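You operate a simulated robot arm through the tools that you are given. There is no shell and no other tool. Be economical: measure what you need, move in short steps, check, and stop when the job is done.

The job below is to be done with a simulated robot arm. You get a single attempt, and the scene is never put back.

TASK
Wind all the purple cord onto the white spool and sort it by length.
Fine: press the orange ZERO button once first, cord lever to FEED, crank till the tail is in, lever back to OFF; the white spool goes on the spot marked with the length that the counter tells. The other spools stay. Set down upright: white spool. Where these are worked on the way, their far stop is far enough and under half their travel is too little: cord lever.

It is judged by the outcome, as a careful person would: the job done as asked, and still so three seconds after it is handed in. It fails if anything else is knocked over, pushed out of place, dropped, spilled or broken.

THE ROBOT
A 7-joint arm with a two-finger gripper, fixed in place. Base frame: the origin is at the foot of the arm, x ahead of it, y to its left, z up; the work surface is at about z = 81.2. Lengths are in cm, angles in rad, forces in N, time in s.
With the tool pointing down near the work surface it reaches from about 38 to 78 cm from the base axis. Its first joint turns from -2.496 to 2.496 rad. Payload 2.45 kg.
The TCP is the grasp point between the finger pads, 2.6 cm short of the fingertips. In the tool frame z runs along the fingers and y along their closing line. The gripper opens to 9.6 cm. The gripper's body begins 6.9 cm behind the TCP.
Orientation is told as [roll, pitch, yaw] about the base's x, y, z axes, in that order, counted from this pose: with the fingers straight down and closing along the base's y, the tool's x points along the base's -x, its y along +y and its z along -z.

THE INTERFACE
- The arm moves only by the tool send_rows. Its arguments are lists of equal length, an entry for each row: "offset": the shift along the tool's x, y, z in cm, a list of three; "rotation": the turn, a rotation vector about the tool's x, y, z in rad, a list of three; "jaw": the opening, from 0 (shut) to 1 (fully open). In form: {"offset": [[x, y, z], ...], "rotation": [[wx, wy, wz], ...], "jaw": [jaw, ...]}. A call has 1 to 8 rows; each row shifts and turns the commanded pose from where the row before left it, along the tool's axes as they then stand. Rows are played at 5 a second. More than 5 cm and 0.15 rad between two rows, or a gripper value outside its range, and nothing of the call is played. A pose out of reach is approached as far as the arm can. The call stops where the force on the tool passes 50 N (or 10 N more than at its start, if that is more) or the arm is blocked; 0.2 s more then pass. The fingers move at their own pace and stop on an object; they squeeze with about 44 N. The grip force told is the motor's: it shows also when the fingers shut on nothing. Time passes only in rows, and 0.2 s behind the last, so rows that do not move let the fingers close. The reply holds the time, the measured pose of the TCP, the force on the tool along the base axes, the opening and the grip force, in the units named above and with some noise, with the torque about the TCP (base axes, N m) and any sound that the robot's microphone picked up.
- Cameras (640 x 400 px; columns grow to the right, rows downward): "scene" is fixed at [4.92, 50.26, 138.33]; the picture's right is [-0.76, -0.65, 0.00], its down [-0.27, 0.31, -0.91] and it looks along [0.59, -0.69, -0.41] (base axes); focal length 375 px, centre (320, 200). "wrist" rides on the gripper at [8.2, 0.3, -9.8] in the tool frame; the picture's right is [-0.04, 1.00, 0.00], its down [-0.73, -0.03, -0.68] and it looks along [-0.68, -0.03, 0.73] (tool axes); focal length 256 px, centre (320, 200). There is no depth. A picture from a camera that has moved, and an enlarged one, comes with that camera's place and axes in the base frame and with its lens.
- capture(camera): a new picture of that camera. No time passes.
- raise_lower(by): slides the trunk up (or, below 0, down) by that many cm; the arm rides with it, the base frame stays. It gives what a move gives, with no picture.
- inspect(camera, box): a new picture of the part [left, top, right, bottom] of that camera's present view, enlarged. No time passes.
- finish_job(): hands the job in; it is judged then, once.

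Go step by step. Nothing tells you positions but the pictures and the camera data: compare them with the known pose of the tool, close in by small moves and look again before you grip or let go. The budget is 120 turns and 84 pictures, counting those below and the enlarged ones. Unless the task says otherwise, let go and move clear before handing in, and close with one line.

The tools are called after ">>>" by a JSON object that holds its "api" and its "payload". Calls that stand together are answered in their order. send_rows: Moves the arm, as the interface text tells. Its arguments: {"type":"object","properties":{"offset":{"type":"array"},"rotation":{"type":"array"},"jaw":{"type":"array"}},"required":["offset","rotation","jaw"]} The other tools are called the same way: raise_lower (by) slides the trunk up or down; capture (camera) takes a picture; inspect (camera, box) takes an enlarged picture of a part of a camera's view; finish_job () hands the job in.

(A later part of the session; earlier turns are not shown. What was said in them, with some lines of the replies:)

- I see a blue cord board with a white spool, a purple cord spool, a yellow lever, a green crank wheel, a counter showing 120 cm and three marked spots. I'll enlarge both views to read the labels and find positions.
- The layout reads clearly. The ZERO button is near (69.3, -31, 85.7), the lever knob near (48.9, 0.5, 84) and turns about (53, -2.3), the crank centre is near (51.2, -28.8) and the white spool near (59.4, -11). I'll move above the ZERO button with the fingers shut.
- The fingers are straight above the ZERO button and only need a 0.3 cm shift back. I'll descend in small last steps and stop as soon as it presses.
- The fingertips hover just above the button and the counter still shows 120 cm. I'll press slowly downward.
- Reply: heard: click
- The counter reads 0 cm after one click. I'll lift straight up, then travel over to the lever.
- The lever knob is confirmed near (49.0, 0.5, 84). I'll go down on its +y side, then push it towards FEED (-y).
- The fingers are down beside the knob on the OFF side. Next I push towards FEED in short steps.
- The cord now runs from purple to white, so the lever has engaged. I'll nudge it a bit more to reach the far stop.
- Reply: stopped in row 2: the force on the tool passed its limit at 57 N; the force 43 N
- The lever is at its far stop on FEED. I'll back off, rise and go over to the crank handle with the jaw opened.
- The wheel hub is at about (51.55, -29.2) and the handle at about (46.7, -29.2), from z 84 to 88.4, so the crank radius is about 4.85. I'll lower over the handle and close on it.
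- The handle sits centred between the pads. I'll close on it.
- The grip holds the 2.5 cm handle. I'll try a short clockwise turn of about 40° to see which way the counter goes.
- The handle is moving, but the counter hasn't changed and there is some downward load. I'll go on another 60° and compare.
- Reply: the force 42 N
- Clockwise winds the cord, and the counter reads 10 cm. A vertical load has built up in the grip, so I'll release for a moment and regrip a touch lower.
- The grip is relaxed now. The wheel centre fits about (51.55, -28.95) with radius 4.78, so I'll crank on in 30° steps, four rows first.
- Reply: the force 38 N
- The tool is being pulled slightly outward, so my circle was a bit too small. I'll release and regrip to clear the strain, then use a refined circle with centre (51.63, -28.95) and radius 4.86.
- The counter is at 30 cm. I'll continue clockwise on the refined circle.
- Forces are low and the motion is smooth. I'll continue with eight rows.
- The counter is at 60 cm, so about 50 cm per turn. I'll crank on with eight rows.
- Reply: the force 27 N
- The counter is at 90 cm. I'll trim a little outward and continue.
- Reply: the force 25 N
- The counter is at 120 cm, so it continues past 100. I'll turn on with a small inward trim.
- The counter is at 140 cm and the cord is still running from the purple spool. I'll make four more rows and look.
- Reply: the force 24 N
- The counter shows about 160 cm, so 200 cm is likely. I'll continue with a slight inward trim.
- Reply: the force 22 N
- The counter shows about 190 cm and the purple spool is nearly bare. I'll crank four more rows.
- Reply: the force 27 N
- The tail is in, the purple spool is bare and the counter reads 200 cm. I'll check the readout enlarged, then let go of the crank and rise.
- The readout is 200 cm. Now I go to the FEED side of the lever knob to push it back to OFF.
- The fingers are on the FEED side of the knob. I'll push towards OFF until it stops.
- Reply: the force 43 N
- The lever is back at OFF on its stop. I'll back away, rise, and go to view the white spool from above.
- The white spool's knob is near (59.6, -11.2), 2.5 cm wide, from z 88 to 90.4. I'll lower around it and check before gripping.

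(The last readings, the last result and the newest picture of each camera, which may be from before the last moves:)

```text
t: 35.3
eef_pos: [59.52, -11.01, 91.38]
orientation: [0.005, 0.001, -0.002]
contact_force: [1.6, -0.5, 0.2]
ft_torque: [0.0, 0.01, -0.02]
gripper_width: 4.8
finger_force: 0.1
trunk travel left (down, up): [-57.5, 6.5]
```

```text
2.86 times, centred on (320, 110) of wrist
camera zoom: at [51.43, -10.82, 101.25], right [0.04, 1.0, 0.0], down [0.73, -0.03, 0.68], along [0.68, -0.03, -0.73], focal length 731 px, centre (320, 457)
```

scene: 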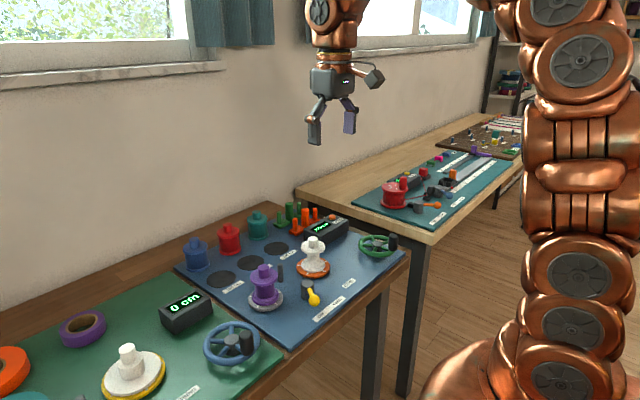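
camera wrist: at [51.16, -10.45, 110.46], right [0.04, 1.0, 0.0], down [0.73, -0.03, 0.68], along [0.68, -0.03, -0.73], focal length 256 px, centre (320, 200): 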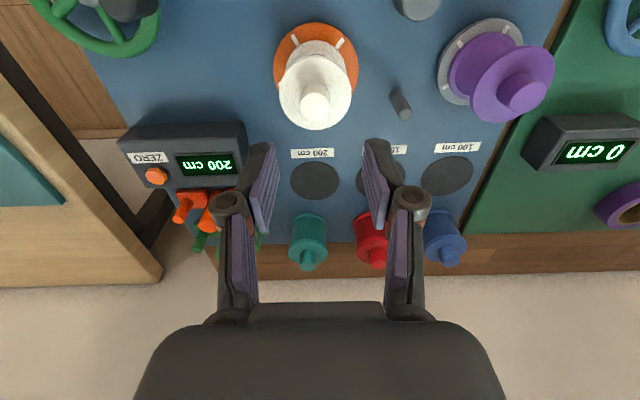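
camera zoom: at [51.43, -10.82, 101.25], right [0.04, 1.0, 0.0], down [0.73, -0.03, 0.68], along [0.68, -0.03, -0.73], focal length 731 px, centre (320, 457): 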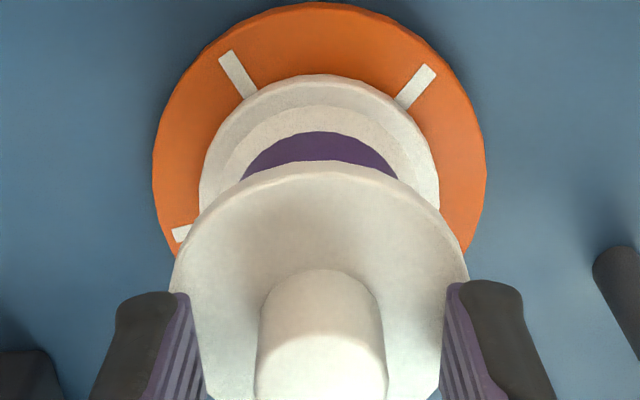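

The knob is centred between the pads, with the tips just above the flange. I'll go 0.4 cm lower and close.

>>> {"api": "send_rows", "payload": {"offset": [[0, 0, 0.4], [0, 0, 0], [0, 0, 0], [0, 0, 0]], "rotation": [[0, 0, 0], [0, 0, 0], [0, 0, 0], [0, 0, 0]], "jaw": [0.5, 0.1, 0.1, 0.1]}}

>>> {"api": "send_rows", "payload": {"offset": [[0, 0, -0.7], [0, 0, -0.8], [0, 0, -1.5], [0, 0, -2]], "rotation": [[0, 0, 0], [0, 0, 0], [0, 0, 0], [0, 0, 0]], "jaw": [0.1, 0.1, 0.1, 0.1]}}

>>> {"api": "inspect", "payload": {"camera": "scene", "box": [230, 190, 390, 300]}}

```text
t: 36.3
eef_pos: [59.65, -11.08, 91.05]
orientation: [0.004, -0.002, -0.003]
contact_force: [1.3, -2.7, 11.3]
ft_torque: [-0.11, -0.03, 0.03]
gripper_width: 2.3
finger_force: 41.0
trunk travel left (down, up): [-57.5, 6.5]
```

```text
t: 37.3
eef_pos: [59.62, -10.97, 95.93]
orientation: [0.005, 0.0, 0.0]
contact_force: [0.2, -0.4, -0.5]
ft_torque: [-0.03, 0.02, 0.03]
gripper_width: 2.31
finger_force: 44.1
trunk travel left (down, up): [-57.5, 6.5]
```

```text
3.64 times, centred on (310, 245) of scene
camera zoom: at [4.92, 50.26, 138.33], right [-0.76, -0.65, 0.0], down [-0.27, 0.31, -0.91], along [0.59, -0.69, -0.41], focal length 1365 px, centre (356, 36)
```

zoom: 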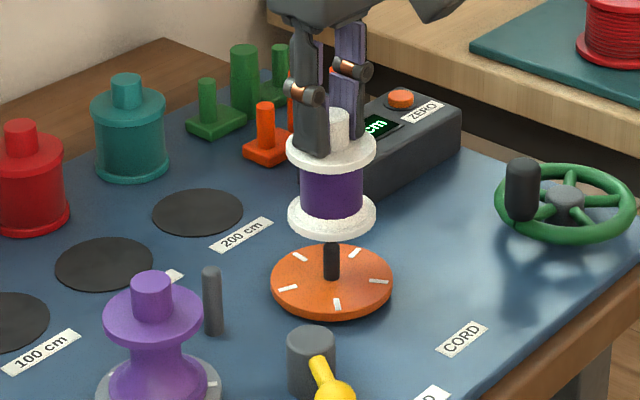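

The spool is lifted clear of its spindle. I'll carry it over the 200 cm spot and look.

>>> {"api": "send_rows", "payload": {"offset": [[-3.6, -0.2, 0], [-3.6, -0.2, 0], [-3.6, -0.2, 0], [-3.5, -0.2, 0], [0, 0, 0]], "rotation": [[0, 0, 0], [0, 0, 0], [0, 0, 0], [0, 0, 0], [0, 0, 0]], "jaw": [0.1, 0.1, 0.1, 0.1, 0.1]}}

>>> {"api": "inspect", "payload": {"camera": "scene", "box": [210, 180, 370, 290]}}

>>> {"api": "capture", "payload": {"camera": "wrist"}}

```text
t: 38.5
eef_pos: [73.93, -11.74, 96.11]
orientation: [0.006, -0.002, -0.001]
contact_force: [0.3, -0.8, -0.6]
ft_torque: [0.01, 0.01, -0.01]
gripper_width: 2.3
finger_force: 44.1
trunk travel left (down, up): [-57.5, 6.5]
```

```text
3.64 times, centred on (290, 235) of scene
camera zoom: at [4.92, 50.26, 138.33], right [-0.76, -0.65, 0.0], down [-0.27, 0.31, -0.91], along [0.59, -0.69, -0.41], focal length 1365 px, centre (429, 73)
```

zoom: 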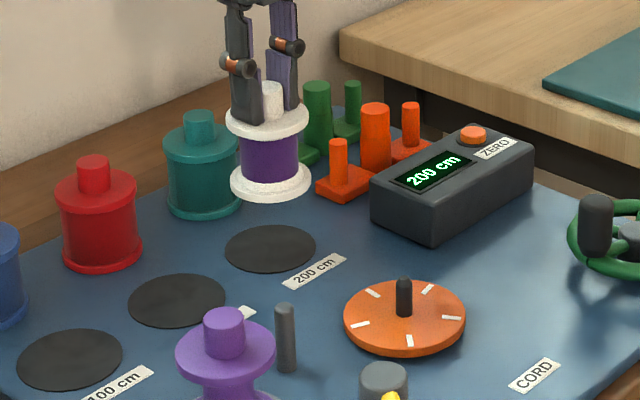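

```text
46 pictures are left
camera wrist: at [65.84, -11.62, 105.89], right [0.04, 1.0, 0.0], down [0.73, -0.03, 0.68], along [0.68, -0.03, -0.73], focal length 256 px, centre (320, 200)
```

wrist: 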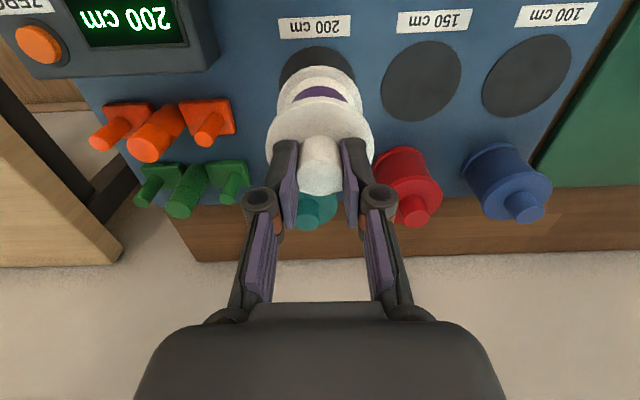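

The spool hangs almost exactly over the 200 cm spot, and I estimate the spot at about (74.1, -11.7). I'll lower most of the way and check the alignment.

>>> {"api": "send_rows", "payload": {"offset": [[-0.15, 0.05, 2.5], [0, 0, 2], [0, 0, 0.4]], "rotation": [[0, 0, 0], [0, 0, 0], [0, 0, 0]], "jaw": [0.1, 0.1, 0.1]}}

>>> {"api": "inspect", "payload": {"camera": "scene", "box": [240, 205, 320, 255]}}

>>> {"api": "inspect", "payload": {"camera": "wrist", "box": [220, 0, 420, 140]}}

```text
t: 39.3
eef_pos: [74.04, -11.7, 91.11]
orientation: [0.005, -0.001, -0.002]
contact_force: [-0.1, -0.3, 0.6]
ft_torque: [-0.03, 0.03, 0.02]
gripper_width: 2.29
finger_force: 44.3
trunk travel left (down, up): [-57.5, 6.5]
```

```text
8.00 times, centred on (280, 230) of scene
camera zoom: at [4.92, 50.26, 138.33], right [-0.76, -0.65, 0.0], down [-0.27, 0.31, -0.91], along [0.59, -0.69, -0.41], focal length 3003 px, centre (640, -40)
```

zoom: 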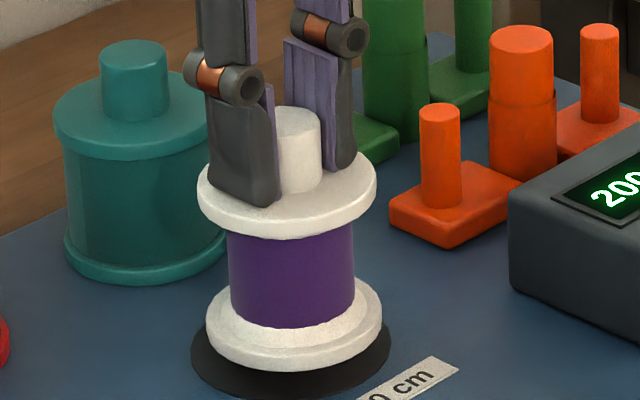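

```text
2.86 times, centred on (320, 70) of wrist
camera zoom: at [65.91, -11.49, 100.98], right [0.04, 1.0, 0.0], down [0.73, -0.03, 0.68], along [0.68, -0.03, -0.73], focal length 731 px, centre (320, 571)
```

zoom: 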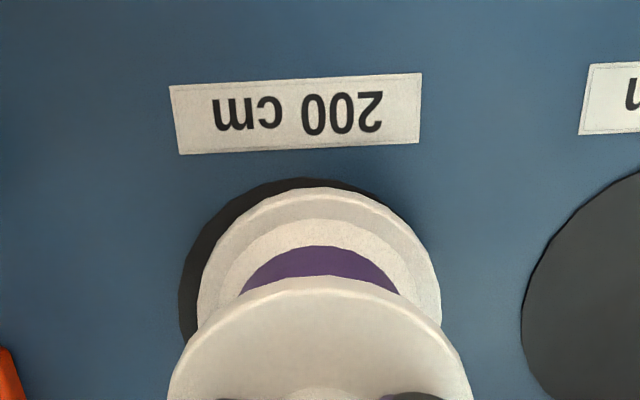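

Both views say the spot's centre is about 0.35 cm further ahead and 0.2 cm to -y. I'll correct that and lower gently until it touches.

>>> {"api": "send_rows", "payload": {"offset": [[-0.38, -0.2, 0], [0, 0, 0.5], [0, 0, 0.2], [0, 0, 0.15]], "rotation": [[0, 0, 0], [0, 0, 0], [0, 0, 0], [0, 0, 0]], "jaw": [0.1, 0.1, 0.1, 0.1]}}

>>> {"api": "inspect", "payload": {"camera": "scene", "box": [240, 205, 320, 255]}}

>>> {"api": "inspect", "payload": {"camera": "wrist", "box": [220, 0, 420, 140]}}

```text
t: 40.3
eef_pos: [74.47, -12.04, 90.38]
orientation: [0.006, 0.0, -0.003]
contact_force: [-0.9, -0.4, -0.4]
ft_torque: [0.02, -0.01, -0.01]
gripper_width: 2.29
finger_force: 44.2
trunk travel left (down, up): [-57.5, 6.5]
```

```text
8.00 times, centred on (280, 230) of scene
camera zoom: at [4.92, 50.26, 138.33], right [-0.76, -0.65, 0.0], down [-0.27, 0.31, -0.91], along [0.59, -0.69, -0.41], focal length 3003 px, centre (640, -40)
```

zoom: 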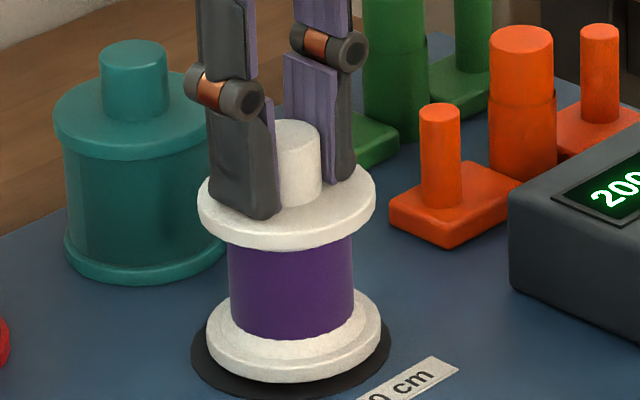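

```text
2.86 times, centred on (320, 70) of wrist
camera zoom: at [66.33, -11.82, 100.19], right [0.04, 1.0, 0.0], down [0.73, -0.03, 0.68], along [0.68, -0.03, -0.73], focal length 731 px, centre (320, 571)
```

zoom: 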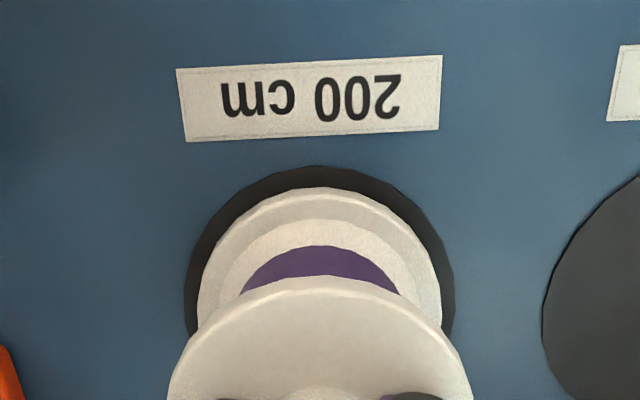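

Now it is well centred on the spot in both views and still slightly above the board. I'll lower in tiny steps until it touches.

>>> {"api": "send_rows", "payload": {"offset": [[0, 0, 0.15], [0, 0, 0.15], [0, 0, 0.1]], "rotation": [[0, 0, 0], [0, 0, 0], [0, 0, 0]], "jaw": [0.1, 0.1, 0.1]}}

>>> {"api": "inspect", "payload": {"camera": "scene", "box": [240, 205, 320, 255]}}

```text
t: 41.1
eef_pos: [74.58, -11.96, 89.89]
orientation: [0.005, -0.003, 0.0]
contact_force: [-0.1, -0.1, -0.6]
ft_torque: [-0.01, 0.02, 0.0]
gripper_width: 2.26
finger_force: 43.8
trunk travel left (down, up): [-57.5, 6.5]
```

```text
8.00 times, centred on (280, 230) of scene
camera zoom: at [4.92, 50.26, 138.33], right [-0.76, -0.65, 0.0], down [-0.27, 0.31, -0.91], along [0.59, -0.69, -0.41], focal length 3003 px, centre (640, -40)
```

zoom: 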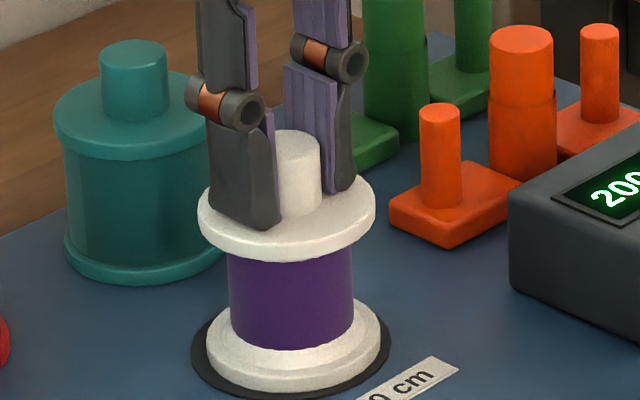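

There is still no contact and roughly 0.1 cm to go. I'll continue in tiny steps.

>>> {"api": "send_rows", "payload": {"offset": [[0, 0, 0.1], [0, 0, 0.1]], "rotation": [[0, 0, 0], [0, 0, 0]], "jaw": [0.1, 0.1]}}

```text
t: 41.7
eef_pos: [74.46, -12.06, 89.78]
orientation: [0.003, -0.001, -0.003]
contact_force: [-1.2, 1.0, 8.8]
ft_torque: [-0.14, 0.21, -0.08]
gripper_width: 2.28
finger_force: 44.0
trunk travel left (down, up): [-57.5, 6.5]
```

It has touched down with about 9 N. I'll open, pause, then rise straight up.

>>> {"api": "send_rows", "payload": {"offset": [[0, 0, 0], [0, 0, 0], [0, 0, 0], [0, 0, -1.5], [0, 0, -3], [0, 0, -4], [0, 0, -4]], "rotation": [[0, 0, 0], [0, 0, 0], [0, 0, 0], [0, 0, 0], [0, 0, 0], [0, 0, 0], [0, 0, 0]], "jaw": [0.25, 0.45, 0.45, 0.45, 0.45, 0.45, 0.45]}}

>>> {"api": "inspect", "payload": {"camera": "scene", "box": [170, 190, 420, 350]}}

>>> {"api": "capture", "payload": {"camera": "wrist"}}

```text
t: 43.3
eef_pos: [74.57, -11.98, 102.38]
orientation: [0.005, 0.0, -0.002]
contact_force: [-0.4, 0.7, 0.1]
ft_torque: [-0.02, 0.02, 0.0]
gripper_width: 4.3
finger_force: 0.0
trunk travel left (down, up): [-57.5, 6.5]
```

```text
2.50 times, centred on (295, 270) of scene
camera zoom: at [4.92, 50.26, 138.33], right [-0.76, -0.65, 0.0], down [-0.27, 0.31, -0.91], along [0.59, -0.69, -0.41], focal length 938 px, centre (382, 25)
```

zoom: 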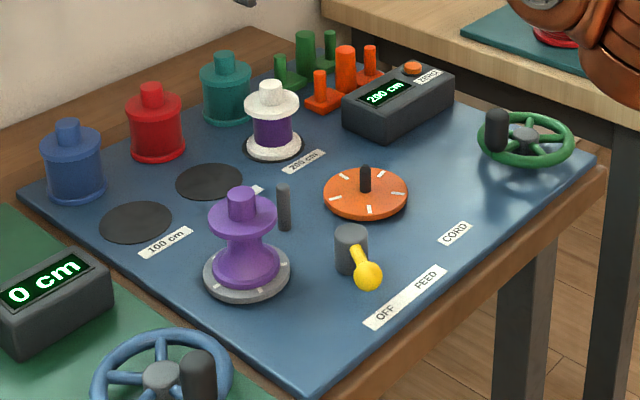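

```text
39 pictures are left
camera wrist: at [66.45, -11.79, 112.15], right [0.04, 1.0, 0.01], down [0.73, -0.03, 0.68], along [0.68, -0.03, -0.73], focal length 256 px, centre (320, 200)
```

wrist: 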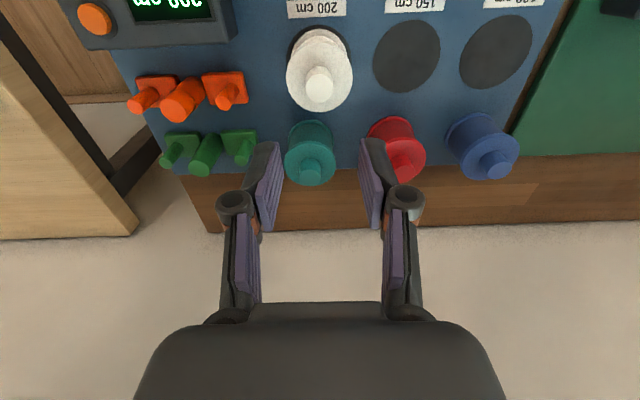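

The white spool stands upright on the 200 cm spot, the lever is at OFF and nothing else has moved. I'll double-check the readout once before handing in.

>>> {"api": "inspect", "payload": {"camera": "scene", "box": [265, 205, 365, 265]}}

```text
6.40 times, centred on (315, 235) of scene
camera zoom: at [4.92, 50.26, 138.33], right [-0.76, -0.65, 0.0], down [-0.27, 0.31, -0.91], along [0.59, -0.69, -0.41], focal length 2402 px, centre (352, -24)
```

zoom: 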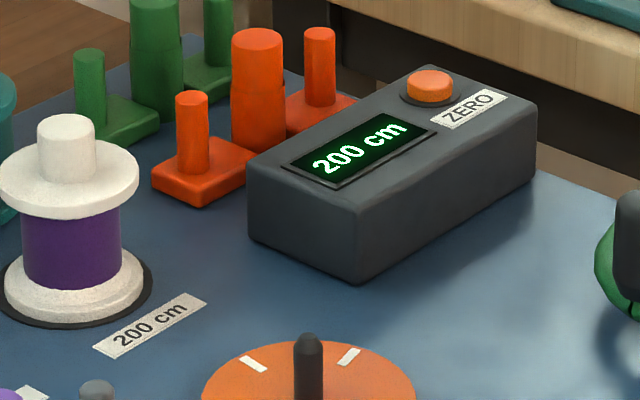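

The counter reads 200 cm, and the spool stands centred and upright on the 200 cm spot with the gripper clear, so I'm handing in.

>>> {"api": "finish_job", "payload": {}}

```text
The job is handed in.
```

The job is handed in: all the purple cord, 200 cm by the counter, is wound onto the white spool, which stands upright on the 200 cm spot with the lever back at OFF.
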